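You operate a simulated robot arm through the tools that you are given. There is no shell and no other tool. Be economical: measure what you need, move in short steps, check, and stop when the job is done.

You run a simulated two-armed robot. Do the job below in one go: nothing can be reset, and whatever is moved stays where it is left.

Task
Take the pack of tape on the top of the door cabinet and put it away on the fourth shelf from the bottom of the corner unit. Put the nozzle from the top of the cream cabinet on top of the white pack of mats there. Fetch the small vial from the top of the cream cabinet and stand it on the top of steel stand one. The order is free. Set down upright: pack of tape, small vial.
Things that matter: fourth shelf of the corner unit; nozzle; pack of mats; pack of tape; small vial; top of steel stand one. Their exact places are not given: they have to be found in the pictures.

The check looks at the end state, three seconds after you hand in, the way a careful person would. Anything else that was tipped, shoved, dropped, spilled or broken makes it a failure.

Robot
Two 7-joint arms with four-finger grippers on one trunk, on a base that drives. Base frame: it is fixed to the floor where the robot stands at the start and does not move with it; the origin is under the middle of the robot, x ahead of it, y to its left, z up; the surface under the hand at the start is at about z = 860. Units: mm, degrees, N and s.
The left shoulder is at the start at [40, 181, 1229], the right one opposite. With the tool pointing down near the work surface each hand reaches from about 300 to 840 mm from the robot's upright axis, wherever it stands, measured 20 degrees to its own side. Places, roughly: fourth shelf of the corner unit [0, 7600, 1300]; nozzle [-3250, -1250, 1000]; pack of mats [-4000, -1250, 1000]; small vial (3x3x6 cm) [-3400, -1100, 1000]; top of steel stand one (16x20 cm) [-2740, 2640, 460]. Payload 3.67 kg a hand.
Tool frame (each hand has its own): the origin (TCP) lies between the finger pads and is the grasp point; the fingertips stand 28 mm ahead of it; z points along the fingers, y is the line along which they close. Largest opening 112 mm; the body of the gripper starts 73 mm behind the TCP.
Orientation is told as [roll, pitch, yaw] about the base's x, y, z axes, in that order, counted from this pose: with the fingers straight down and closing along the base's y, the tool's x points along the base's -x, its y along +y and its z along -z.

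Tools
- The arms move only by the tool apply_moves. It takes "left_targets", "right_targets" or both (then of equal length, played together; a hand with none holds still); each is a list of rows, each an object of numbers (a shift or turn left out is 0, a gripper value left out holds the last): "fingers": the finger opening in m, from 0 to 0.112; "tx", "ty", "tz": the shift along the tool's x, y, z in units of 20 mm (1.0 is 20 mm); "rx", "ry", "rz": the turn, a rotation vector about the tool's x, y, z in units of 4 degrees (1.0 is 4 degrees). In form: [{"fingers": .., "tx": .., "ty": .., "tz": .., "rx": .., "ry": .., "rz": ..}, ...]. A call has 1 to 12 rows; each row shifts and turns the commanded pose from where the row before left it, along the tool's axes as they then stand. A call with a number of a shift or a turn outside -1 to 1 is refused whole. A row lasts 0.2 s, in which the tool goes at most 50 mm and 8.6 degrees; a call with a longer step from one row to the next is refused whole, and so is a gripper value outside its range. Where a pose cannot be reached the arm comes as near as it can. A force on the tool above 40 N (or 10 N above the force at the start of the call, whichever is more), or a blocked arm, ends the call early, and 0.2 s more pass. Each finger halts on what it meets, pressing with about 37 N; the grip force reading is that of the motor and also rises with nothing between the fingers. The clock runs only during rows and for 0.2 s after the last one: add rows that do not move to give the fingers time. It gives the time, the measured TCP pose, the force on the tool (base axes), the opening and the grip force at its end, in the units of the frame above (readings bear some noise), with the torque about the TCP (base axes, N m) and any sound that the robot's microphone picked up, and new pictures: "views" is both (left out), scene, wrist or none (wrist: the cameras of the hands that moved).
- Cameras (640 x 400 px; columns grow to the right, rows downward): "scene" is now at [108.6, -21.6, 1461.3]; the picture's right is [-0.26, -0.97, 0.00], its down [-0.52, 0.14, -0.84] and it looks along [0.81, -0.22, -0.54] (base axes); focal length 287 px, centre (320, 200). "left" rides on the left gripper at [60, 18, -104] in its tool frame; the picture's right is [-0.29, 0.96, 0.00], its down [-0.80, -0.24, -0.55] and it looks along [-0.53, -0.16, 0.83] (tool axes); focal length 234 px, centre (320, 200). "right" rides on the right gripper at [60, -18, -104] in its tool frame; the picture's right is [0.29, 0.96, 0.00], its down [-0.80, 0.24, -0.55] and it looks along [-0.53, 0.16, 0.83] (tool axes); focal length 234 px, centre (320, 200).
- raise_lower(by): slides the trunk up (or, below 0, down) by that many mm; the arms and the scene camera ride with it, the base frame stays. It gives what a move gives, with no picture.
- base_move(legs): drives the robot by 1 to 6 legs, each [ahead, left, turn to the left] in mm, mm and degrees, along the robot's own axes; the way and the turn of a leg run together, so that a leg with both is an arc; at most 1500 mm and 180 degrees a leg. The arms and the cameras ride along, it lands a little off, and it stops where it bumps. It gives what a move gives, and a new picture of the scene camera.
- pan_tilt(pan, tilt): turns the head with the scene camera to pan (to the left, within 86 degrees either way) and tilt (down, from -29 to 69), counted from straight ahead of the robot. It gives what a move gives, and a new picture of the scene camera.
- measure_at(camera, pixels): for up to 12 pixels [column, row] of the newest picture of that camera ("zoom" is the newest enlarged one), the place [x, y, z] in the base frame of the surface seen there, good to about 3 mm. No time passes.
- close_up(camera, box): a new picture of the part [left, top, right, bottom] of that camera's present view, enlarged. No time passes.
- hand_in(): hands the job in; it is judged then, once.

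Work in short steps. Measure before you move; look again where a grasp or a placing could have gone wrong, and mend it. You have 110 turns and 260 pictures in all, those below and enlarged ones among them. Open the grippers and draw the arms clear of the work before you hand the job in, unless the task says otherwise.

The tools are called after "Request:" by a JSON object that holds its "api" and its "payload". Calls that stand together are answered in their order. apply_moves: Moves the arms, as the interface text tells. Its arguments: {"type":"object","properties":{"left_targets":{"type":"array"},"right_targets":{"type":"array"},"views":{"type":"string","enum":["both","scene","wrist","none"]}},"required":[]} The other tools are called the same way: raise_lower (by) slides the trunk up or down; base_move (legs) drives the base; pan_tilt (pan, tilt) turns the head that bears the scene camera; measure_at (camera, pixels) gives the place of the surface under pixels of a picture; close_up (camera, box) takes an enlarged picture of a part of a camera's view; hand_in () hands the job in.

At the start:

```text
time_s: 0.0
left_position: [579.2, 79.7, 1110.7]
left_tcp_rot: [0.0, 0.1, 0.0]
left_ft_force: [-0.9, 0.2, -0.5]
left_wrist_torque: [0.03, 0.01, -0.01]
left_opening: 112.0
left_grasp_force: 0.2
right_position: [520.9, -437.4, 1092.4]
right_tcp_rot: [0.0, 0.0, 0.0]
right_ft_force: [-0.1, -0.6, 0.4]
right_wrist_torque: [0.03, 0.02, -0.01]
right_opening: 112.2
right_grasp_force: 0.0
trunk travel left (down, up): [-350.0, 164.0]
robot x, y, heading: [0.8, -2.0, -0.0]
head pan, tilt: [-14.8, 32.6]
```

scene: 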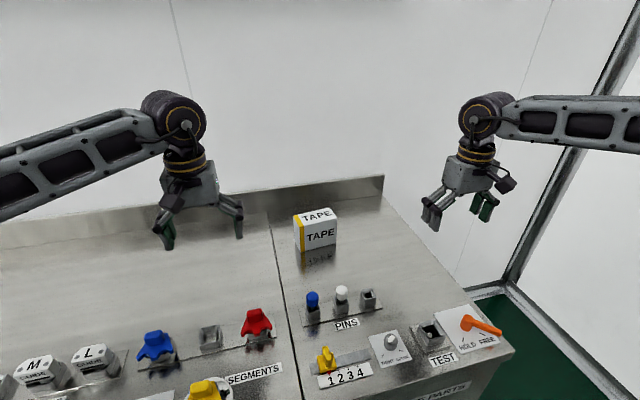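
right: 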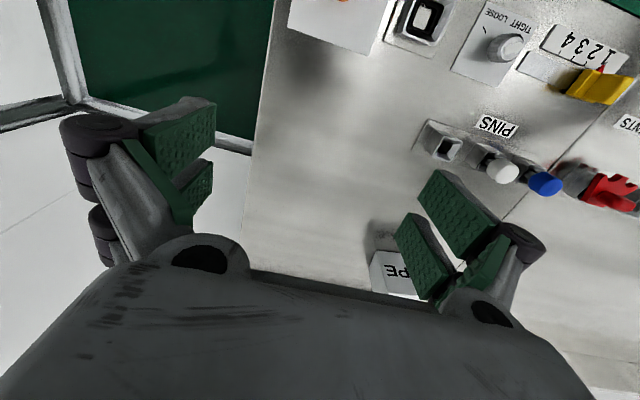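
left: 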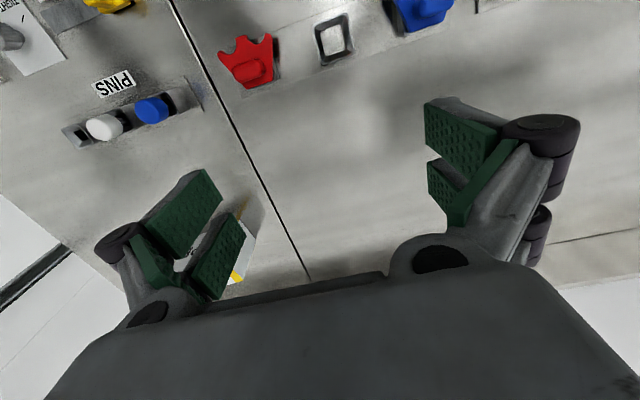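

The tape pack stands at about (315,230) in the scene picture. I measure its faces and the surface around it.

Request:
{"api": "measure_at", "payload": {"camera": "scene", "pixels": [[297, 215], [331, 209], [337, 217], [304, 224], [304, 248], [336, 243], [320, 235], [315, 216], [340, 260], [312, 298], [342, 290], [368, 292]]}}

Request:
{"api": "close_up", "payload": {"camera": "scene", "box": [260, 180, 400, 300]}}

```text
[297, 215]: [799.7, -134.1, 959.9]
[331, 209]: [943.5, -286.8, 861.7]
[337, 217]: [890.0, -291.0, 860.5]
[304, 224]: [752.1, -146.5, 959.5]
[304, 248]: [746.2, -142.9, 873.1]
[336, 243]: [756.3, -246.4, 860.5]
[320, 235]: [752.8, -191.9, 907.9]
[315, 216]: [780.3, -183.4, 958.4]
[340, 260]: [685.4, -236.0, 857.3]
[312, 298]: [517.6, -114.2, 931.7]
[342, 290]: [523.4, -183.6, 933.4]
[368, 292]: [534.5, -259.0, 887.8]
```

```text
3.33 times, centred on (330, 240) of scene
```

zoom: 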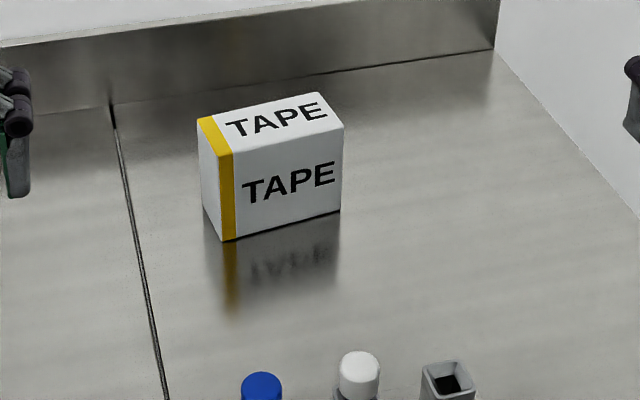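

The pack is about 50 x 110 x 100 mm. Before choosing the grasp I look round: left toward the corner unit.

Request:
{"api": "pan_tilt", "payload": {"pan": 86, "tilt": 5}}

Request:
{"api": "close_up", "payload": {"camera": "scene", "box": [240, 120, 400, 240]}}

```text
time_s: 1.8
left_position: [579.8, 80.5, 1110.6]
left_tcp_rot: [0.0, -0.1, 0.0]
left_ft_force: [0.6, 0.9, 0.6]
left_wrist_torque: [0.03, -0.01, 0.03]
left_opening: 112.1
left_grasp_force: 0.0
right_position: [519.9, -438.1, 1092.9]
right_tcp_rot: [0.0, 0.1, 0.0]
right_ft_force: [-0.2, -0.2, -0.4]
right_wrist_torque: [0.01, -0.03, -0.01]
right_opening: 112.1
right_grasp_force: 0.1
trunk travel left (down, up): [-350.0, 164.0]
robot x, y, heading: [3.8, -0.4, 0.1]
head pan, tilt: [85.9, 5.0]
```

scene: 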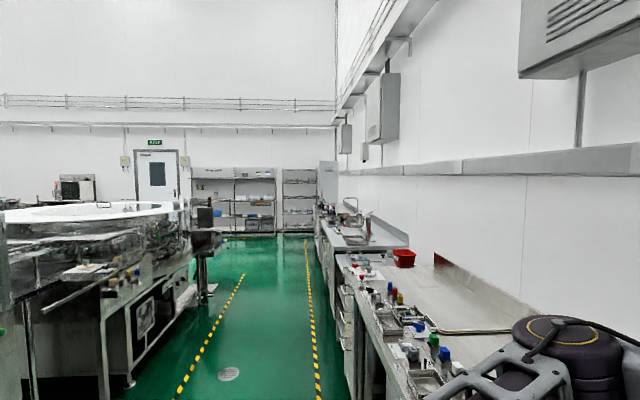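

```text
3.33 times, centred on (320, 180) of scene
```

zoom: 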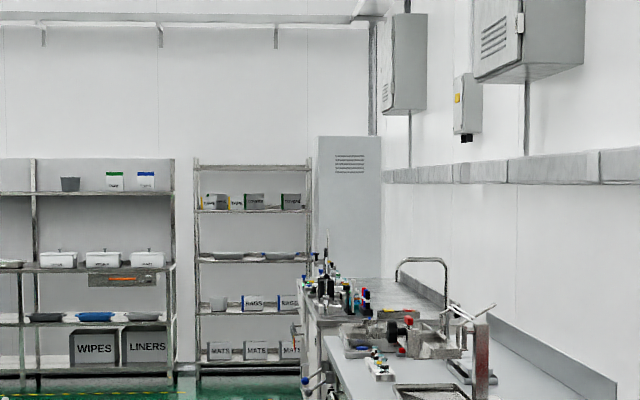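

The corner unit is at zoom (250,270); shelf rows at 361, 313, 262, 210 and a top at 168. I enlarge it further and measure.

Request:
{"api": "close_up", "payload": {"camera": "scene", "box": [282, 164, 322, 219]}}

Request:
{"api": "close_up", "payload": {"camera": "scene", "box": [284, 162, 322, 186]}}

```text
7.27 times, centred on (302, 192) of scene
```

zoom: 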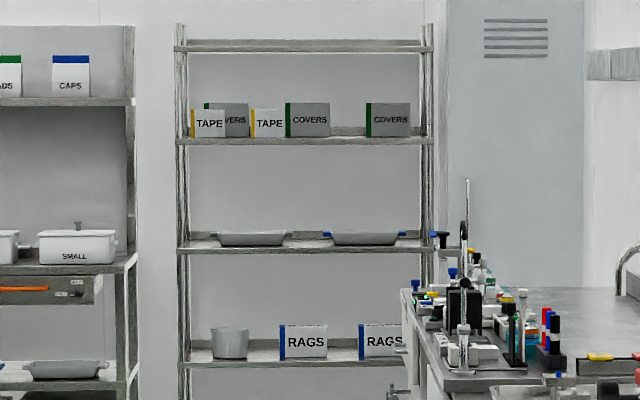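

```text
16.00 times, centred on (303, 174) of scene
```

zoom: 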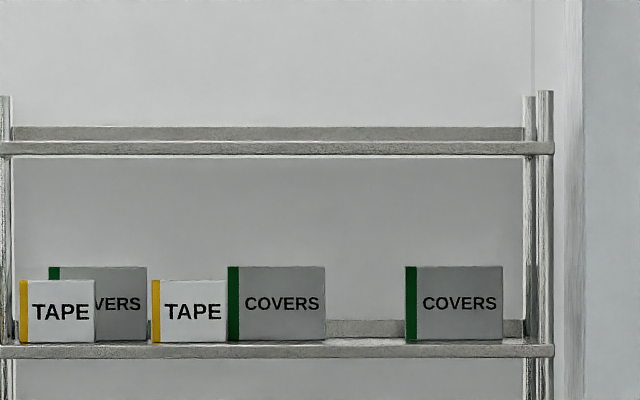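

Request:
{"api": "measure_at", "payload": {"camera": "zoom", "pixels": [[60, 300], [190, 312], [270, 300], [455, 300], [270, 350], [365, 330], [270, 148], [20, 350], [540, 350], [365, 240], [540, 149], [365, 340]]}}

```text
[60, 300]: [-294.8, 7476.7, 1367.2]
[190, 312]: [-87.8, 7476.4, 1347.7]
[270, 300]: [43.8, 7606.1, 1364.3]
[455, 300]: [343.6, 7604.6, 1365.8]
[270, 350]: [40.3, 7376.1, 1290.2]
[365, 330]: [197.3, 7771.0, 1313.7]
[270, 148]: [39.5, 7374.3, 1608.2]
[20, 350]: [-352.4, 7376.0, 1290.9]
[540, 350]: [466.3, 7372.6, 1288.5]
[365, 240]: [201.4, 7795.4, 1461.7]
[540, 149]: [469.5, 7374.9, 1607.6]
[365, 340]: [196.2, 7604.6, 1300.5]
```

Shelf four: top z≈1300, front edge y≈7374, next shelf underside about 1600, free room at x≈195. The pack will be taken with the fingers tilted 45°. I turn back to the pack for exact corners.

Request:
{"api": "pan_tilt", "payload": {"pan": -14, "tilt": 38}}

Request:
{"api": "close_up", "payload": {"camera": "scene", "box": [270, 140, 370, 220]}}

```text
time_s: 3.5
left_position: [578.5, 78.9, 1109.5]
left_tcp_rot: [0.0, -0.1, 0.0]
left_ft_force: [0.1, -0.8, 0.4]
left_wrist_torque: [0.0, 0.0, 0.0]
left_opening: 112.0
left_grasp_force: 0.1
right_position: [519.6, -436.3, 1093.6]
right_tcp_rot: [0.0, 0.1, 0.0]
right_ft_force: [0.3, 0.5, 0.0]
right_wrist_torque: [0.0, -0.01, -0.02]
right_opening: 112.1
right_grasp_force: 0.0
trunk travel left (down, up): [-350.0, 164.0]
robot x, y, heading: [0.8, -0.3, 0.0]
head pan, tilt: [-14.0, 38.0]
```

scene: 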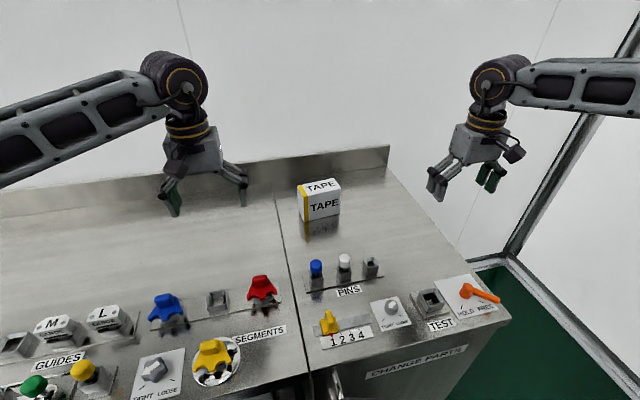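

```text
5.00 times, centred on (320, 180) of scene
```

zoom: 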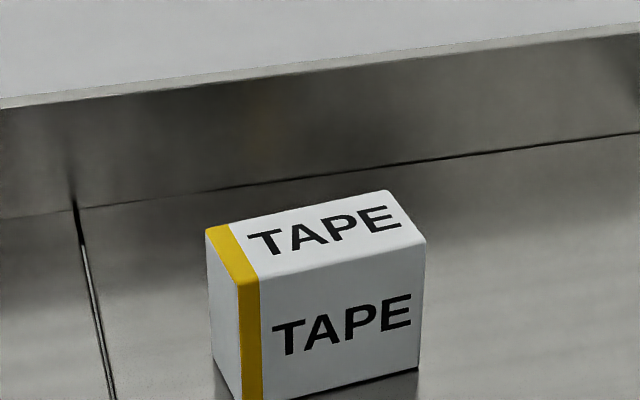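

Request:
{"api": "measure_at", "payload": {"camera": "zoom", "pixels": [[209, 232], [385, 194], [421, 241], [242, 279], [320, 260], [300, 214], [410, 330], [280, 350], [415, 366], [225, 300], [200, 195], [450, 155]]}}

Request:
{"api": "measure_at", "payload": {"camera": "scene", "pixels": [[360, 365], [480, 335], [388, 150], [500, 312], [344, 258]]}}

```text
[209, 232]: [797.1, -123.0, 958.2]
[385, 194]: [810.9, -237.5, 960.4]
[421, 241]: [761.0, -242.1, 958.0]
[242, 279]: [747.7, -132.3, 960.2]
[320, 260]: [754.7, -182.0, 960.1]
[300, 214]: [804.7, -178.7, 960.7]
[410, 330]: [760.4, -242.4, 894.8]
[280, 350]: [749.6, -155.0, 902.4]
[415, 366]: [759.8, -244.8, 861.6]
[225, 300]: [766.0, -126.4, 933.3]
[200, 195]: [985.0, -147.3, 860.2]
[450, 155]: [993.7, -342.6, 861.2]
```

```text
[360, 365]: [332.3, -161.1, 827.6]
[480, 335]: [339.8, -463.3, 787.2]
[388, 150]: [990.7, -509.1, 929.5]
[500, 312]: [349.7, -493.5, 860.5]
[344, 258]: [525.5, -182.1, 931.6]
```

Pack centre is (779,-184), long side turned about 6.7° from +y. I bring the right hand above/right of it while turning yaw to about 97°.

Request:
{"api": "apply_moves", "payload": {"right_targets": [{"tx": -0.567, "ty": 0.288, "rz": -1}, {"tx": -0.586, "ty": 0.247, "rz": -1}, {"tx": -0.601, "ty": 0.206, "rz": -1}, {"tx": -0.614, "ty": 0.163, "rz": -1}, {"tx": -0.624, "ty": 0.12, "rz": -1}, {"tx": -0.631, "ty": 0.076, "rz": -1}, {"tx": -0.635, "ty": 0.032, "rz": -1}, {"tx": -0.636, "ty": -0.012, "rz": -1}, {"tx": -0.633, "ty": -0.057, "rz": -1}, {"tx": -0.628, "ty": -0.1, "rz": -1}, {"tx": -0.619, "ty": -0.144, "rz": -1}, {"tx": -0.608, "ty": -0.187, "rz": -1}], "views": "none"}}

Request:
{"api": "apply_moves", "payload": {"right_targets": [{"tx": -0.593, "ty": -0.229, "rz": -1}, {"tx": -0.576, "ty": -0.27, "rz": -1}, {"tx": -0.555, "ty": -0.309, "rz": -1}, {"tx": -0.532, "ty": -0.348, "rz": -1}, {"tx": -0.507, "ty": -0.384, "rz": -1}, {"tx": -0.479, "ty": -0.418, "rz": -1}, {"tx": -0.448, "ty": -0.451, "rz": -1}, {"tx": -0.416, "ty": -0.481, "rz": -1}, {"tx": -0.381, "ty": -0.509, "rz": -1}, {"tx": -0.345, "ty": -0.534, "rz": -1}, {"tx": -0.307, "ty": -0.557, "rz": -1}, {"tx": -0.268, "ty": -0.577, "rz": -1}], "views": "both"}}

```text
time_s: 6.1
left_position: [580.2, 81.1, 1109.8]
left_tcp_rot: [-0.1, 0.1, 0.0]
left_ft_force: [0.4, 0.4, 0.1]
left_wrist_torque: [-0.04, -0.02, 0.01]
left_opening: 112.1
left_grasp_force: 0.2
right_position: [523.8, -205.2, 1085.6]
right_tcp_rot: [-0.3, 0.0, 47.3]
right_ft_force: [-0.4, 0.4, 0.2]
right_wrist_torque: [-0.04, -0.02, -0.01]
right_opening: 112.1
right_grasp_force: 0.1
right hand out of reach, approached as far as the arm can: row 6, 7, 8, 9, 10, 11, 12
trunk travel left (down, up): [-350.0, 164.0]
robot x, y, heading: [-1.2, -2.9, -0.0]
head pan, tilt: [-14.0, 38.0]
```

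```text
time_s: 8.7
left_position: [579.1, 80.2, 1110.9]
left_tcp_rot: [0.0, 0.0, 0.0]
left_ft_force: [0.1, 0.3, 0.4]
left_wrist_torque: [0.01, 0.01, -0.01]
left_opening: 112.0
left_grasp_force: 0.1
right_position: [283.8, -29.0, 1063.4]
right_tcp_rot: [-1.0, 0.0, 93.8]
right_ft_force: [-0.5, 0.0, -0.1]
right_wrist_torque: [-0.01, 0.0, -0.01]
right_opening: 112.1
right_grasp_force: 0.0
right hand out of reach, approached as far as the arm can: row 1, 2, 3, 4, 5, 6, 7, 8, 9, 10, 11, 12
trunk travel left (down, up): [-350.0, 164.0]
robot x, y, heading: [-0.3, -3.9, -0.1]
head pan, tilt: [-14.0, 38.0]
```

scene: 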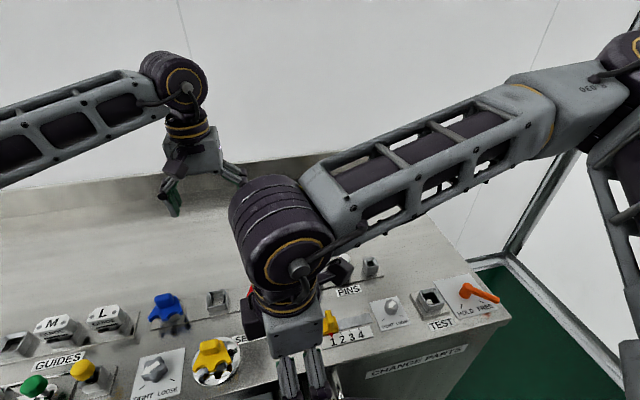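
right: 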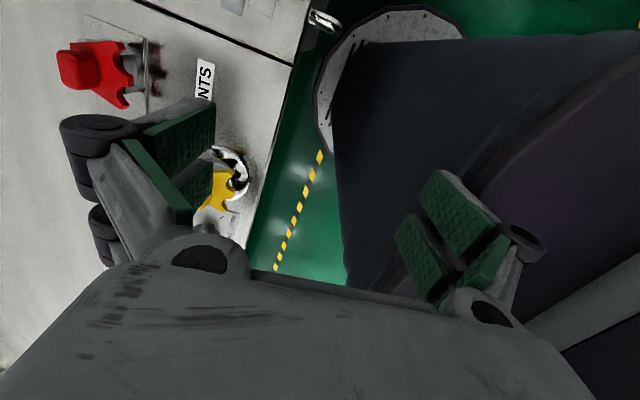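

The turn to the left ran the arm out of range and drew the hand back to (284,-29). I undo the turn first and see where the hand goes.

Request:
{"api": "apply_moves", "payload": {"right_targets": [{"rz": 1}, {"rz": 1}, {"rz": 1}, {"rz": 1}, {"rz": 1}, {"rz": 1}, {"rz": 1}, {"rz": 1}, {"rz": 1}, {"rz": 1}, {"rz": 1}, {"rz": 1}], "views": "none"}}

```text
time_s: 11.3
left_position: [579.9, 79.5, 1111.0]
left_tcp_rot: [0.0, 0.0, -0.1]
left_ft_force: [0.6, 0.5, 1.1]
left_wrist_torque: [0.0, 0.0, -0.02]
left_opening: 112.0
left_grasp_force: 0.0
right_position: [284.4, -29.1, 1063.7]
right_tcp_rot: [0.0, 0.0, 48.0]
right_ft_force: [0.5, 0.2, -0.7]
right_wrist_torque: [-0.02, 0.03, 0.01]
right_opening: 111.9
right_grasp_force: 0.0
trunk travel left (down, up): [-350.0, 164.0]
robot x, y, heading: [-0.2, -5.1, -0.0]
head pan, tilt: [-14.0, 38.0]
```

The hand follows well. I continue unwinding to yaw 0 and then past it to the other side, moving the left hand aside to the left.

Request:
{"api": "apply_moves", "payload": {"right_targets": [{"tx": 0.309, "ty": -0.951, "rz": 1}, {"tx": 0.242, "ty": -0.97, "rz": 1}, {"tx": 0.174, "ty": -0.985, "rz": 1}, {"tx": 0.105, "ty": -0.995, "rz": 1}, {"tx": 0.035, "ty": -0.999, "rz": 1}, {"tx": -0.035, "ty": -0.999, "rz": 1}, {"tx": -0.105, "ty": -0.995, "rz": 1}, {"tx": -0.174, "ty": -0.985, "rz": 1}, {"tx": -0.242, "ty": -0.97, "rz": 1}, {"tx": -0.309, "ty": -0.951, "rz": 1}, {"tx": -0.375, "ty": -0.927, "rz": 1}, {"tx": -0.438, "ty": -0.899, "rz": 1}], "left_targets": [{"ty": 1}, {"ty": 1}, {"ty": 1}, {"ty": 1}, {"ty": 1}, {"ty": 1}, {"ty": 1}, {"ty": 1}, {"ty": 1}, {"ty": 1}, {"ty": 1}, {"ty": 1}], "views": "none"}}

Request:
{"api": "apply_moves", "payload": {"right_targets": [{"tx": -0.816, "ty": 0.363, "rz": 1}, {"tx": -0.788, "ty": 0.419, "rz": 1}, {"tx": -0.757, "ty": 0.473, "rz": 1}, {"tx": -0.722, "ty": 0.525, "rz": 1}, {"tx": -0.684, "ty": 0.574, "rz": 1}, {"tx": -0.642, "ty": 0.62, "rz": 1}, {"tx": -0.598, "ty": 0.664, "rz": 1}, {"tx": -0.55, "ty": 0.704, "rz": 1}, {"tx": -0.499, "ty": 0.74, "rz": 1}, {"tx": -0.447, "ty": 0.773, "rz": 1}, {"tx": -0.391, "ty": 0.803, "rz": 1}, {"tx": -0.335, "ty": 0.828, "rz": 1}], "views": "none"}}

```text
time_s: 13.9
left_position: [579.4, 319.9, 1110.8]
left_tcp_rot: [0.0, 0.0, 0.0]
left_ft_force: [-1.1, 0.8, 0.1]
left_wrist_torque: [-0.02, 0.0, 0.03]
left_opening: 112.1
left_grasp_force: 0.0
right_position: [405.4, -239.2, 1063.2]
right_tcp_rot: [0.0, -0.1, -0.1]
right_ft_force: [-0.2, -0.1, 0.3]
right_wrist_torque: [0.0, -0.01, -0.02]
right_opening: 111.7
right_grasp_force: 0.0
trunk travel left (down, up): [-350.0, 164.0]
robot x, y, heading: [-0.3, 0.6, -0.1]
head pan, tilt: [-14.0, 38.0]
```

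```text
time_s: 16.5
left_position: [580.4, 318.9, 1109.3]
left_tcp_rot: [0.0, 0.1, -0.1]
left_ft_force: [0.7, -0.1, -0.1]
left_wrist_torque: [-0.01, 0.06, -0.02]
left_opening: 112.0
left_grasp_force: 0.0
right_position: [603.3, -149.9, 1062.0]
right_tcp_rot: [-0.2, 0.0, -48.1]
right_ft_force: [0.6, -0.1, -0.5]
right_wrist_torque: [0.01, 0.02, 0.0]
right_opening: 112.0
right_grasp_force: 0.0
trunk travel left (down, up): [-350.0, 164.0]
robot x, y, heading: [-1.1, -2.0, -0.0]
head pan, tilt: [-14.0, 38.0]
```

Yaw -48° works fine. I continue to -83° and to the pre-grasp place at the left of the pack.

Request:
{"api": "apply_moves", "payload": {"right_targets": [{"tx": -0.221, "ty": 0.796, "rz": 0.8}, {"tx": -0.176, "ty": 0.807, "rz": 0.8}, {"tx": -0.131, "ty": 0.815, "rz": 0.8}, {"tx": -0.085, "ty": 0.822, "rz": 0.8}, {"tx": -0.039, "ty": 0.825, "rz": 0.8}, {"tx": 0.007, "ty": 0.826, "rz": 0.8}, {"tx": 0.053, "ty": 0.824, "rz": 0.8}, {"tx": 0.099, "ty": 0.82, "rz": 0.8}, {"tx": 0.145, "ty": 0.813, "rz": 0.8}, {"tx": 0.19, "ty": 0.804, "rz": 0.8}, {"tx": 0.235, "ty": 0.792, "rz": 0.8}], "views": "both"}}

```text
time_s: 18.9
left_position: [578.2, 318.8, 1110.8]
left_tcp_rot: [0.0, 0.0, 0.0]
left_ft_force: [0.7, -0.1, 1.0]
left_wrist_torque: [0.04, -0.02, -0.04]
left_opening: 112.1
left_grasp_force: 0.0
right_position: [642.9, -175.6, 1082.4]
right_tcp_rot: [0.1, 0.1, -83.3]
right_ft_force: [-0.3, 0.9, 0.3]
right_wrist_torque: [0.0, 0.01, -0.04]
right_opening: 111.9
right_grasp_force: 0.0
right hand out of reach, approached as far as the arm can: row 1, 2, 3, 4, 5, 6, 7, 8, 9, 10, 11
trunk travel left (down, up): [-350.0, 164.0]
robot x, y, heading: [2.0, 3.2, 0.2]
head pan, tilt: [-14.0, 38.0]
```

scene: 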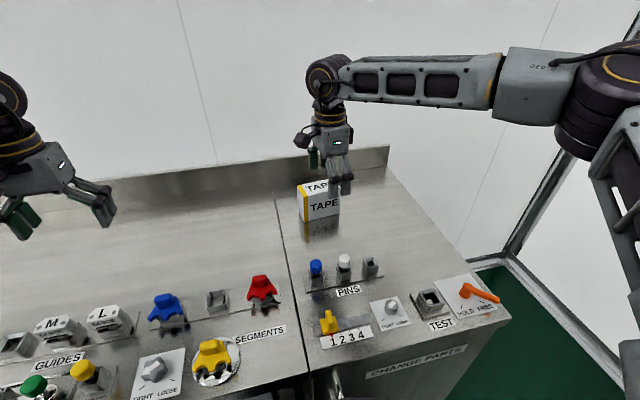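
right: 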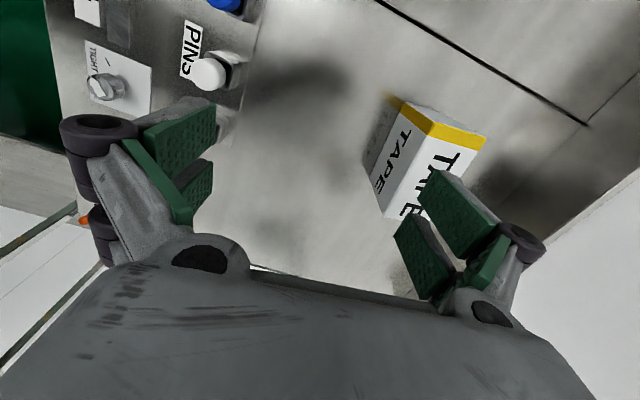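

The pack lies near the edge of reach from here. I look straight down to see how much gap there is between the base and the cabinet.

Request:
{"api": "pan_tilt", "payload": {"pan": 0, "tilt": 69}}

```text
time_s: 19.9
left_position: [580.0, 318.9, 1109.9]
left_tcp_rot: [0.0, 0.0, 0.0]
left_ft_force: [1.2, -0.3, -0.7]
left_wrist_torque: [-0.02, -0.01, 0.01]
left_opening: 112.3
left_grasp_force: 0.0
right_position: [642.7, -176.0, 1081.5]
right_tcp_rot: [0.1, 0.1, -83.1]
right_ft_force: [0.2, 1.4, 0.2]
right_wrist_torque: [-0.01, -0.01, 0.0]
right_opening: 112.1
right_grasp_force: 0.0
trunk travel left (down, up): [-350.0, 164.0]
robot x, y, heading: [3.5, -3.0, 0.1]
head pan, tilt: [0.0, 68.8]
```

scene: 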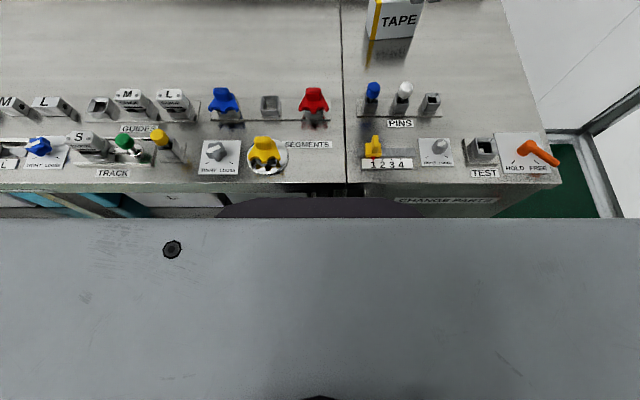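

Request:
{"api": "measure_at", "payload": {"camera": "scene", "pixels": [[320, 208], [250, 212], [320, 196], [150, 205], [420, 210], [320, 230], [60, 210], [560, 200]]}}

```text
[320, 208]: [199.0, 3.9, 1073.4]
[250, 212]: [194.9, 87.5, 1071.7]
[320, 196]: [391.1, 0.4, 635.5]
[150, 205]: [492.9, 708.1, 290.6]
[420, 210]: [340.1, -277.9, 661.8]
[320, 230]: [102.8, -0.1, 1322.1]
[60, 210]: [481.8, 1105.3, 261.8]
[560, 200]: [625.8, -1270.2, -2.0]
```

The trunk front is about 140 mm from the cabinet, so I keep the base. Reach was stated for low hand heights, so I raise the trunk to have the hand lower relative to the shoulder.

Request:
{"api": "raise_lower", "payload": {"by": 150}}

Request:
{"api": "apply_moves", "payload": {"right_targets": [{"tz": 1}, {"tz": 1}, {"tz": 1}, {"tz": 1}, {"tz": 1}, {"tz": 1}, {"tz": 1, "ty": 0.5}, {"ty": 1}, {"ty": 1}, {"ty": 1}, {"ty": 1}], "views": "none"}}

```text
time_s: 21.6
left_position: [579.4, 319.1, 1262.3]
left_tcp_rot: [0.0, 0.0, 0.0]
left_ft_force: [0.7, -0.2, -0.1]
left_wrist_torque: [-0.02, -0.01, -0.06]
left_opening: 112.2
left_grasp_force: 0.1
right_position: [642.0, -175.1, 1232.7]
right_tcp_rot: [0.1, 0.2, -83.1]
right_ft_force: [0.1, 0.0, -0.3]
right_wrist_torque: [0.0, 0.03, 0.0]
right_opening: 111.8
right_grasp_force: 0.0
trunk travel left (down, up): [-500.0, 14.0]
robot x, y, heading: [2.3, 0.2, 0.1]
head pan, tilt: [0.0, 68.8]
```

```text
time_s: 24.0
left_position: [579.2, 318.5, 1261.3]
left_tcp_rot: [0.0, -0.1, 0.0]
left_ft_force: [0.7, 0.1, -1.1]
left_wrist_torque: [-0.03, 0.0, -0.02]
left_opening: 111.9
left_grasp_force: 0.0
right_position: [650.2, -225.2, 1129.7]
right_tcp_rot: [0.3, 0.2, -83.2]
right_ft_force: [0.5, -0.7, -0.5]
right_wrist_torque: [-0.02, -0.03, -0.01]
right_opening: 112.1
right_grasp_force: 0.0
right hand out of reach, approached as far as the arm can: row 2, 3, 4, 5, 6, 7, 8, 9, 10, 11
trunk travel left (down, up): [-500.0, 14.0]
robot x, y, heading: [-0.1, -1.0, -0.1]
head pan, tilt: [0.0, 68.8]
```

I test the left hand's forward reach with untouched yaw, to learn whether yaw or distance limits.

Request:
{"api": "apply_moves", "payload": {"left_targets": [{"tx": -1}, {"tx": -1}, {"tx": -1}, {"tx": -1}, {"tx": -1}, {"tx": -1}, {"tx": -1}, {"tx": -1}, {"tx": -1}, {"tx": -1}, {"tx": -1}, {"tx": -1}], "views": "none"}}

```text
time_s: 26.6
left_position: [776.7, 319.3, 1260.3]
left_tcp_rot: [-0.1, -0.1, 0.2]
left_ft_force: [-0.7, 0.0, -0.1]
left_wrist_torque: [-0.01, 0.02, 0.0]
left_opening: 111.9
left_grasp_force: 0.0
left hand out of reach, approached as far as the arm can: row 11, 12
right_position: [649.9, -224.6, 1130.0]
right_tcp_rot: [0.3, 0.2, -83.2]
right_ft_force: [-0.4, 0.1, -0.8]
right_wrist_torque: [-0.01, -0.01, -0.01]
right_opening: 112.0
right_grasp_force: 0.1
trunk travel left (down, up): [-500.0, 14.0]
robot x, y, heading: [1.7, 1.4, 0.1]
head pan, tilt: [0.0, 68.8]
```

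Yaw-0 reach is about 750 mm from the shoulder, so yaw is the limiter. I test how far the left hand can yaw at about x=700.

Request:
{"api": "apply_moves", "payload": {"left_targets": [{"tx": 1}, {"tx": 1}, {"tx": 1}, {"rz": -1}, {"rz": -1}, {"rz": -1}, {"rz": -1}, {"rz": -1}, {"rz": -1}, {"rz": -1}, {"rz": -1}, {"rz": -1}], "views": "none"}}

Request:
{"api": "apply_moves", "payload": {"left_targets": [{"rz": -1}, {"rz": -1}, {"rz": -1}, {"rz": -1}, {"rz": -1}, {"rz": -1}, {"rz": -1}, {"rz": -1}, {"rz": -1}, {"rz": -1}, {"rz": -1}, {"rz": -1}], "views": "none"}}

```text
time_s: 29.2
left_position: [717.3, 318.7, 1260.6]
left_tcp_rot: [0.0, 0.0, 36.1]
left_ft_force: [0.7, 0.1, 0.2]
left_wrist_torque: [-0.02, -0.03, -0.02]
left_opening: 111.9
left_grasp_force: 0.1
right_position: [650.5, -225.6, 1129.3]
right_tcp_rot: [0.3, 0.2, -83.2]
right_ft_force: [0.3, -0.6, 0.8]
right_wrist_torque: [0.02, 0.01, 0.03]
right_opening: 112.2
right_grasp_force: 0.1
trunk travel left (down, up): [-500.0, 14.0]
robot x, y, heading: [2.7, 0.4, 0.2]
head pan, tilt: [0.0, 68.8]
```

```text
time_s: 31.8
left_position: [717.7, 318.6, 1260.4]
left_tcp_rot: [0.1, 0.0, 84.1]
left_ft_force: [0.5, -0.6, -0.6]
left_wrist_torque: [-0.03, 0.01, -0.03]
left_opening: 112.0
left_grasp_force: 0.1
right_position: [650.3, -224.3, 1128.9]
right_tcp_rot: [0.3, 0.2, -83.2]
right_ft_force: [-0.4, 1.0, 0.0]
right_wrist_torque: [0.01, -0.01, -0.01]
right_opening: 112.0
right_grasp_force: 0.0
trunk travel left (down, up): [-500.0, 14.0]
robot x, y, heading: [-3.2, 0.4, 0.1]
head pan, tilt: [0.0, 68.8]
```

The left hand can yaw freely when turned outward, so a better stance solves it: turn the robot about +60° and shift right, using the right shoulder thrust forward. First I look at the floor to the right.

Request:
{"api": "pan_tilt", "payload": {"pan": -75, "tilt": 35}}

```text
time_s: 33.3
left_position: [717.8, 318.9, 1259.8]
left_tcp_rot: [0.0, 0.0, 84.0]
left_ft_force: [1.5, -0.2, -0.3]
left_wrist_torque: [0.0, 0.0, -0.02]
left_opening: 111.9
left_grasp_force: 0.1
right_position: [650.6, -224.8, 1129.1]
right_tcp_rot: [0.3, 0.1, -83.2]
right_ft_force: [0.1, 0.3, 0.9]
right_wrist_torque: [0.01, -0.03, 0.01]
right_opening: 112.1
right_grasp_force: 0.1
trunk travel left (down, up): [-500.0, 14.0]
robot x, y, heading: [-0.4, -1.2, -0.2]
head pan, tilt: [-75.0, 35.0]
```

scene: 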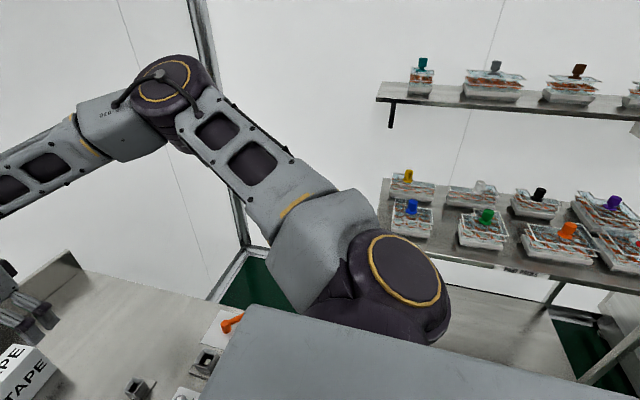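

Request:
{"api": "measure_at", "payload": {"camera": "scene", "pixels": [[480, 245], [560, 265], [500, 100], [390, 235], [470, 285], [250, 285], [550, 200], [560, 310], [190, 80]]}}

```text
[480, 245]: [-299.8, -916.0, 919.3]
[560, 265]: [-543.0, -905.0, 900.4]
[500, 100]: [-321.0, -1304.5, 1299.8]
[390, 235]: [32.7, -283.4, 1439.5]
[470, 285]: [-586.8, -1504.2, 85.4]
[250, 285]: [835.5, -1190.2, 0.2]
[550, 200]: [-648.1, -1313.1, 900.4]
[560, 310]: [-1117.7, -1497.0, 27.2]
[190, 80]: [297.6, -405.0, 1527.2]
```

There is a counter at y≈-900 to the right rear, well clear. I shift right 180 mm and turn 60° left.

Request:
{"api": "pan_tilt", "payload": {"pan": -40, "tilt": 40}}

Request:
{"api": "base_move", "payload": {"legs": [[0, -180, 0], [0, 0, 60]]}}

```text
time_s: 34.3
left_position: [716.4, 319.1, 1261.1]
left_tcp_rot: [0.0, 0.0, 84.1]
left_ft_force: [-0.3, -0.7, 0.3]
left_wrist_torque: [-0.04, 0.0, -0.02]
left_opening: 111.9
left_grasp_force: 0.1
right_position: [650.1, -223.9, 1128.9]
right_tcp_rot: [0.2, 0.1, -83.3]
right_ft_force: [-0.2, -0.4, 0.3]
right_wrist_torque: [0.0, 0.02, -0.01]
right_opening: 111.8
right_grasp_force: 0.0
trunk travel left (down, up): [-500.0, 14.0]
robot x, y, heading: [0.8, -2.3, -0.0]
head pan, tilt: [-40.0, 40.0]
```

scene: 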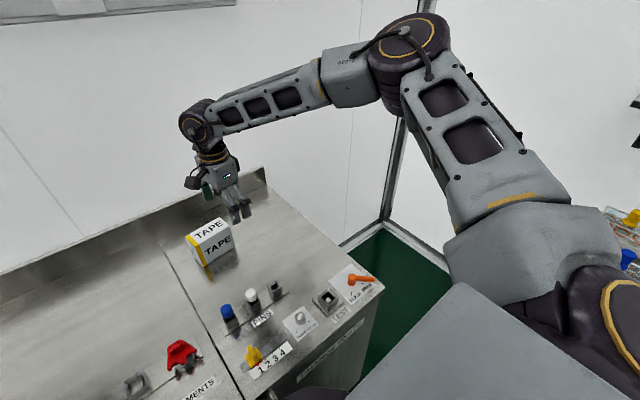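

```text
time_s: 38.7
left_position: [88.4, 601.7, 1261.4]
left_tcp_rot: [0.1, 0.0, 143.6]
left_ft_force: [0.3, 0.3, 0.4]
left_wrist_torque: [-0.01, 0.01, 0.02]
left_opening: 112.2
left_grasp_force: 0.0
right_position: [523.4, 270.2, 1130.1]
right_tcp_rot: [0.3, 0.2, -23.6]
right_ft_force: [-0.1, 0.0, -0.6]
right_wrist_torque: [0.0, -0.03, 0.01]
right_opening: 111.9
right_grasp_force: 0.1
trunk travel left (down, up): [-500.0, 14.0]
robot x, y, heading: [-1.9, -180.1, 59.6]
head pan, tilt: [-40.0, 40.0]
```

scene: 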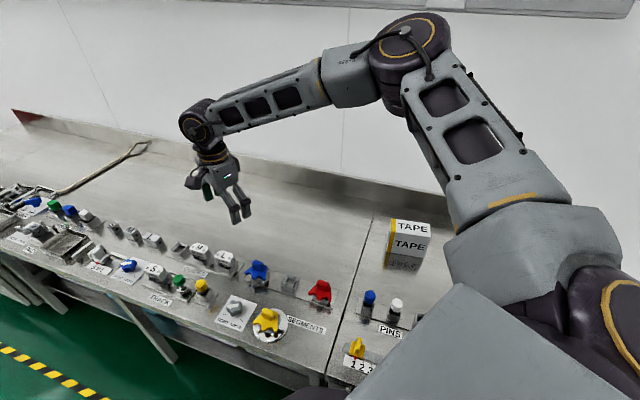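

The stance is good: the pack is at picture (408,245). I turn the right hand back from yaw -24° toward +97° while moving to the pack's right-hand side.

Request:
{"api": "apply_moves", "payload": {"right_targets": [{"tx": -0.659, "ty": -0.575, "rz": -1}, {"tx": -0.617, "ty": -0.619, "rz": -1}, {"tx": -0.572, "ty": -0.661, "rz": -1}, {"tx": -0.525, "ty": -0.699, "rz": -1}, {"tx": -0.475, "ty": -0.734, "rz": -1}, {"tx": -0.422, "ty": -0.765, "rz": -1}, {"tx": -0.368, "ty": -0.793, "rz": -1}, {"tx": -0.312, "ty": -0.816, "rz": -1}, {"tx": -0.254, "ty": -0.836, "rz": -1}, {"tx": -0.195, "ty": -0.852, "rz": -1}, {"tx": -0.135, "ty": -0.863, "rz": -1}, {"tx": -0.075, "ty": -0.871, "rz": -1}], "views": "none"}}

Request:
{"api": "apply_moves", "payload": {"right_targets": [{"tx": -0.014, "ty": -0.874, "rz": -1}, {"tx": 0.047, "ty": -0.873, "rz": -1}, {"tx": 0.108, "ty": -0.867, "rz": -1}, {"tx": 0.168, "ty": -0.858, "rz": -1}, {"tx": 0.228, "ty": -0.844, "rz": -1}, {"tx": 0.286, "ty": -0.826, "rz": -1}, {"tx": 0.343, "ty": -0.804, "rz": -1}, {"tx": 0.398, "ty": -0.778, "rz": -1}, {"tx": 0.451, "ty": -0.748, "rz": -1}, {"tx": 0.503, "ty": -0.715, "rz": -1}, {"tx": 0.551, "ty": -0.678, "rz": -1}, {"tx": 0.597, "ty": -0.638, "rz": -1}], "views": "scene"}}

```text
time_s: 41.3
left_position: [87.2, 602.2, 1261.1]
left_tcp_rot: [0.0, 0.0, 143.6]
left_ft_force: [0.4, 0.0, -0.7]
left_wrist_torque: [-0.02, 0.01, -0.02]
left_opening: 111.9
left_grasp_force: 0.0
right_position: [612.3, 80.2, 1127.9]
right_tcp_rot: [0.3, -0.2, 24.5]
right_ft_force: [0.3, -0.3, -0.3]
right_wrist_torque: [0.0, 0.0, 0.01]
right_opening: 112.0
right_grasp_force: 0.1
trunk travel left (down, up): [-500.0, 14.0]
robot x, y, heading: [0.9, -177.1, 59.3]
head pan, tilt: [-40.0, 40.0]
```

```text
time_s: 44.1
left_position: [88.3, 600.7, 1260.8]
left_tcp_rot: [-0.1, 0.0, 143.5]
left_ft_force: [-0.9, 0.1, 0.5]
left_wrist_torque: [-0.01, -0.02, 0.01]
left_opening: 112.0
left_grasp_force: 0.0
right_position: [646.9, -167.9, 1042.2]
right_tcp_rot: [1.3, 14.3, 64.2]
right_ft_force: [-0.7, -0.9, 0.2]
right_wrist_torque: [0.0, -0.03, 0.0]
right_opening: 111.8
right_grasp_force: 0.1
right hand out of reach, approached as far as the arm can: row 11, 12
trunk travel left (down, up): [-500.0, 14.0]
robot x, y, heading: [1.9, -179.2, 59.8]
head pan, tilt: [-40.0, 40.0]
stopped in row 12 (right hand): the arm was blocked; the commanded pose is now the measured one
```

scene: 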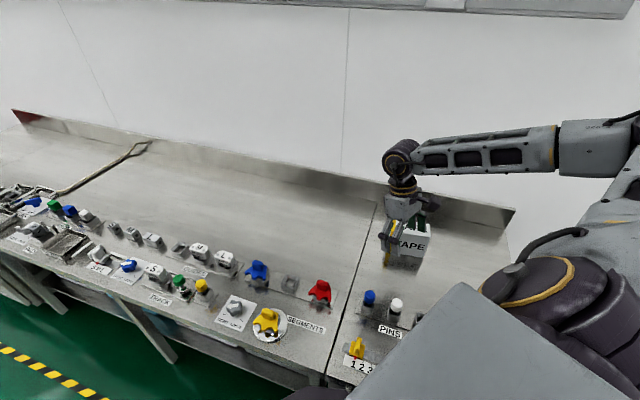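

The far sideways bearing does not work (arm blocked). I lift the hand straight up away from the pack first.

Request:
{"api": "apply_moves", "payload": {"right_targets": [{"tz": -1}, {"tz": -1}, {"tz": -1}, {"tz": -1}, {"tz": -1}, {"tz": -1}], "views": "both"}}

```text
time_s: 45.5
left_position: [88.5, 602.1, 1260.8]
left_tcp_rot: [0.0, 0.0, 143.6]
left_ft_force: [0.7, -0.1, -0.9]
left_wrist_torque: [-0.01, -0.02, -0.01]
left_opening: 112.2
left_grasp_force: 0.0
right_position: [663.0, -142.5, 1157.9]
right_tcp_rot: [1.6, 14.3, 64.2]
right_ft_force: [0.2, 0.7, -0.9]
right_wrist_torque: [0.0, -0.03, 0.01]
right_opening: 112.2
right_grasp_force: 0.1
trunk travel left (down, up): [-500.0, 14.0]
robot x, y, heading: [0.5, -174.2, 59.6]
head pan, tilt: [-40.0, 40.0]
```

scene: 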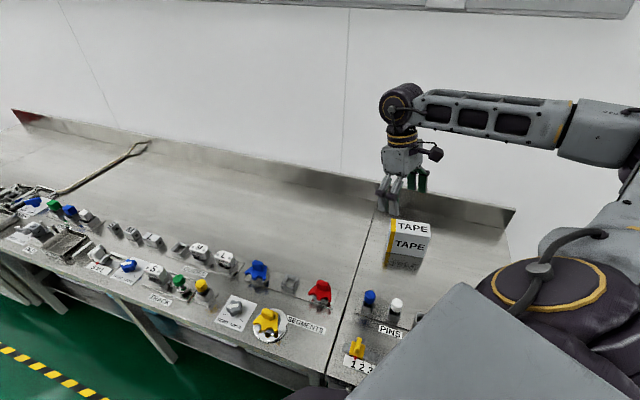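
right: 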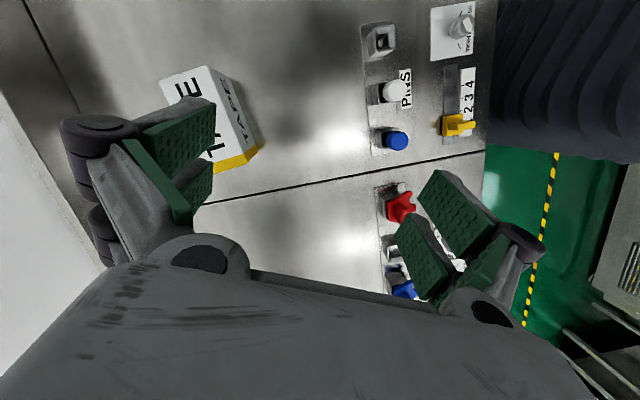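

The hand is clear. I now bring it back forward of the robot, level it (pitch 14°) and begin turning it to the other side.

Request:
{"api": "apply_moves", "payload": {"right_targets": [{"tx": -0.755, "ty": 0.656, "rz": 1, "ry": -0.9}, {"tx": -0.707, "ty": 0.707, "rz": 1, "ry": -0.9}, {"tx": -0.656, "ty": 0.755, "rz": 1, "ry": -0.9}, {"tx": -0.602, "ty": 0.799, "rz": 1, "ry": -0.9}, {"tx": -0.545, "ty": 0.839, "rz": 1}, {"tx": -0.485, "ty": 0.875, "rz": 1}, {"tx": -0.423, "ty": 0.906, "rz": 1}, {"tx": -0.358, "ty": 0.934, "rz": 1}, {"tx": -0.292, "ty": 0.956, "rz": 1}, {"tx": -0.225, "ty": 0.974, "rz": 1}, {"tx": -0.156, "ty": 0.988, "rz": 1}, {"tx": -0.087, "ty": 0.996, "rz": 1}], "views": "none"}}

```text
time_s: 48.1
left_position: [89.3, 602.5, 1259.5]
left_tcp_rot: [0.0, -0.1, 143.6]
left_ft_force: [0.2, 0.5, 0.1]
left_wrist_torque: [0.0, -0.01, 0.02]
left_opening: 112.0
left_grasp_force: 0.0
right_position: [601.4, 89.2, 1146.6]
right_tcp_rot: [-0.4, -0.3, 16.0]
right_ft_force: [-0.2, 0.2, 0.6]
right_wrist_torque: [-0.04, 0.01, 0.0]
right_opening: 111.9
right_grasp_force: 0.1
trunk travel left (down, up): [-500.0, 14.0]
robot x, y, heading: [-1.7, -180.6, 59.7]
head pan, tilt: [-40.0, 40.0]
```

Request:
{"api": "apply_moves", "payload": {"right_targets": [{"rz": 1}, {"rz": 1}, {"rz": 1}, {"rz": 1}, {"rz": 1}, {"rz": 1}, {"rz": 1}, {"rz": 1}, {"rz": 1}, {"rz": 1}, {"rz": 1}, {"rz": 1}], "left_targets": [{"ty": 1, "tz": -0.6, "rz": 1}, {"ty": 1, "tz": -0.6, "rz": 1}, {"ty": 1, "tz": -0.6, "rz": 1}, {"ty": 1, "tz": -0.6, "rz": 1}, {"ty": 1, "tz": -0.6}, {"ty": 1, "tz": -0.6}, {"ty": 1, "tz": -0.6}, {"ty": 1, "tz": -0.6}, {"ty": 1, "tz": -0.6}, {"ty": 1, "tz": -0.6}, {"ty": 1, "tz": -0.6}, {"ty": 1, "tz": -0.6}], "views": "none"}}

Request:
{"api": "base_move", "payload": {"legs": [[0, 0, -50], [0, 190, 0]]}}

```text
time_s: 50.7
left_position: [-92.5, 444.2, 1405.9]
left_tcp_rot: [0.1, 0.0, 127.5]
left_ft_force: [0.5, 0.2, -0.5]
left_wrist_torque: [-0.01, -0.06, 0.02]
left_opening: 111.9
left_grasp_force: 0.1
right_position: [599.5, 86.9, 1148.5]
right_tcp_rot: [0.0, -0.4, -31.9]
right_ft_force: [-0.2, -0.4, -0.1]
right_wrist_torque: [0.03, -0.04, -0.02]
right_opening: 112.0
right_grasp_force: 0.1
trunk travel left (down, up): [-500.0, 14.0]
robot x, y, heading: [-1.2, -179.8, 59.8]
head pan, tilt: [-40.0, 40.0]
```

```text
time_s: 54.8
left_position: [382.4, 480.3, 1405.0]
left_tcp_rot: [0.1, -0.2, 78.0]
left_ft_force: [0.8, 0.0, 0.6]
left_wrist_torque: [0.03, 0.0, 0.02]
left_opening: 112.2
left_grasp_force: 0.1
right_position: [559.1, -278.0, 1147.2]
right_tcp_rot: [0.0, -0.4, -81.5]
right_ft_force: [-0.6, 0.2, -0.3]
right_wrist_torque: [0.0, 0.01, 0.01]
right_opening: 112.0
right_grasp_force: 0.1
trunk travel left (down, up): [-500.0, 14.0]
robot x, y, heading: [-34.8, 8.5, 9.9]
head pan, tilt: [-40.0, 40.0]
```

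scene: 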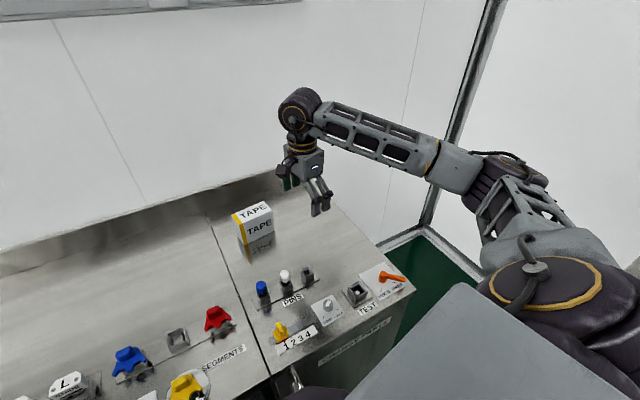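

Yaw is -81.5°, hand above-right of the pack. I drive 40 mm ahead and then move the hand over the pack at this height.

Request:
{"api": "base_move", "payload": {"legs": [[42, 0, 0]]}}

Request:
{"api": "apply_moves", "payload": {"right_targets": [{"tx": 0.312, "ty": 0.954, "rz": 0.4}, {"tx": 0.312, "ty": 0.954}, {"tx": 0.312, "ty": 0.954}, {"tx": 0.312, "ty": 0.954}, {"tx": 0.312, "ty": 0.954}, {"tx": 0.312, "ty": 0.954}, {"tx": 0.312, "ty": 0.954}, {"tx": 0.312, "ty": 0.954}, {"tx": 0.312, "ty": 0.954}], "views": "none"}}

```text
time_s: 55.7
left_position: [410.5, 490.6, 1409.2]
left_tcp_rot: [-0.5, -0.1, 78.0]
left_ft_force: [-0.9, -0.7, 0.8]
left_wrist_torque: [-0.01, -0.13, 0.02]
left_opening: 112.1
left_grasp_force: 0.1
right_position: [590.5, -267.0, 1153.4]
right_tcp_rot: [0.4, -0.6, -81.4]
right_ft_force: [-1.4, -0.6, 0.1]
right_wrist_torque: [-0.01, -0.16, 0.0]
right_opening: 112.1
right_grasp_force: 0.0
trunk travel left (down, up): [-500.0, 14.0]
robot x, y, heading: [9.8, 16.0, 9.9]
head pan, tilt: [-40.0, 40.0]
```

scene: 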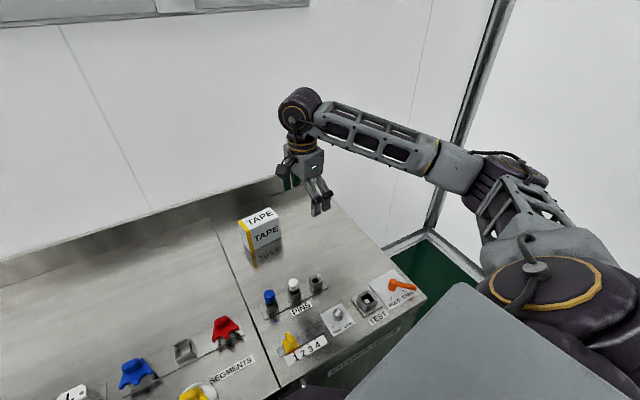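

```text
time_s: 57.7
left_position: [421.7, 492.2, 1405.0]
left_tcp_rot: [-0.1, 0.1, 78.0]
left_ft_force: [0.4, -0.3, -0.2]
left_wrist_torque: [-0.03, 0.01, -0.01]
left_opening: 111.8
left_grasp_force: 0.1
right_position: [764.2, -191.5, 1146.1]
right_tcp_rot: [0.0, -0.6, -83.1]
right_ft_force: [-0.3, 0.1, 0.7]
right_wrist_torque: [-0.02, 0.01, -0.04]
right_opening: 111.9
right_grasp_force: 0.0
trunk travel left (down, up): [-500.0, 14.0]
robot x, y, heading: [2.0, 18.5, 10.2]
head pan, tilt: [-40.0, 40.0]
```

Reached without trouble: (764,-191). I correct the last 15 mm and look through the wrist camera.

Request:
{"api": "apply_moves", "payload": {"right_targets": [{"tx": 0.284, "ty": 0.78}, {}], "views": "wrist"}}

```text
time_s: 58.3
left_position: [420.7, 491.4, 1403.5]
left_tcp_rot: [-0.1, 0.0, 77.9]
left_ft_force: [-0.4, -0.9, 0.2]
left_wrist_torque: [0.01, -0.05, -0.02]
left_opening: 112.0
left_grasp_force: 0.1
right_position: [778.0, -183.2, 1147.0]
right_tcp_rot: [-0.1, -0.7, -83.0]
right_ft_force: [0.0, -0.3, -0.3]
right_wrist_torque: [0.05, 0.03, 0.0]
right_opening: 111.8
right_grasp_force: 0.2
trunk travel left (down, up): [-500.0, 14.0]
robot x, y, heading: [9.7, 19.4, 10.1]
head pan, tilt: [-40.0, 40.0]
```

right: 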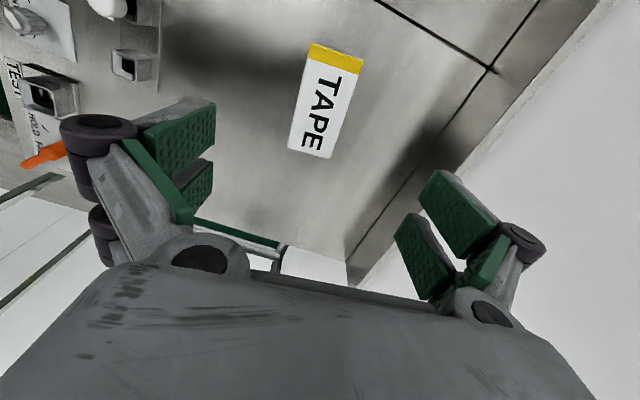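

Request:
{"api": "measure_at", "payload": {"camera": "right", "pixels": [[312, 46], [362, 58], [328, 157], [289, 147], [325, 100]]}}

```text
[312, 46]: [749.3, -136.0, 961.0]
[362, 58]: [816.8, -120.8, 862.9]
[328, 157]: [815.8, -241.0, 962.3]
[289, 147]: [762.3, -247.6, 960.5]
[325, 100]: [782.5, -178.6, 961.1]
```

The pack's centre agrees with the hand's (778,-183). I lower the trunk so the TCP comes to z≈930.

Request:
{"api": "raise_lower", "payload": {"by": -215}}

Request:
{"api": "apply_moves", "payload": {"right_targets": [{"fingers": 0.03}, {"fingers": 0.03}, {"fingers": 0.03}, {"fingers": 0.03}], "views": "both"}}

```text
time_s: 60.6
left_position: [419.9, 492.2, 1190.9]
left_tcp_rot: [0.0, -0.1, 78.0]
left_ft_force: [-0.7, -0.5, 0.2]
left_wrist_torque: [-0.01, -0.04, 0.0]
left_opening: 111.8
left_grasp_force: 0.0
right_position: [777.3, -183.8, 931.3]
right_tcp_rot: [0.1, -0.6, -83.0]
right_ft_force: [0.1, -0.5, -0.2]
right_wrist_torque: [0.0, 0.0, -0.04]
right_opening: 112.0
right_grasp_force: 0.1
trunk travel left (down, up): [-285.0, 229.0]
robot x, y, heading: [8.7, 17.1, 10.3]
head pan, tilt: [-40.0, 40.0]
```

```text
time_s: 61.6
left_position: [420.6, 491.6, 1190.7]
left_tcp_rot: [-0.2, 0.0, 78.1]
left_ft_force: [0.8, -0.3, -0.6]
left_wrist_torque: [-0.05, -0.01, -0.01]
left_opening: 112.3
left_grasp_force: 0.2
right_position: [778.3, -183.2, 932.8]
right_tcp_rot: [0.1, -0.6, -83.0]
right_ft_force: [2.3, -0.1, 2.8]
right_wrist_torque: [0.04, -0.11, -0.04]
right_opening: 59.9
right_grasp_force: 37.1
trunk travel left (down, up): [-285.0, 229.0]
robot x, y, heading: [3.8, 11.8, 10.0]
head pan, tilt: [-40.0, 40.0]
```

scene: 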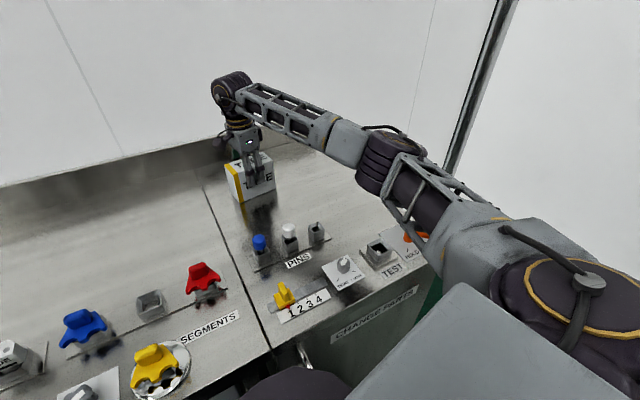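
right: 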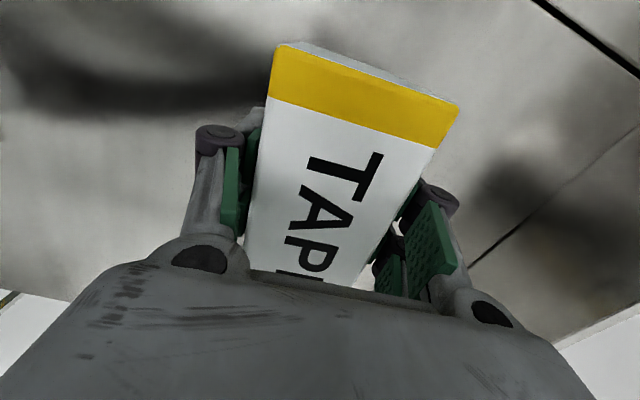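

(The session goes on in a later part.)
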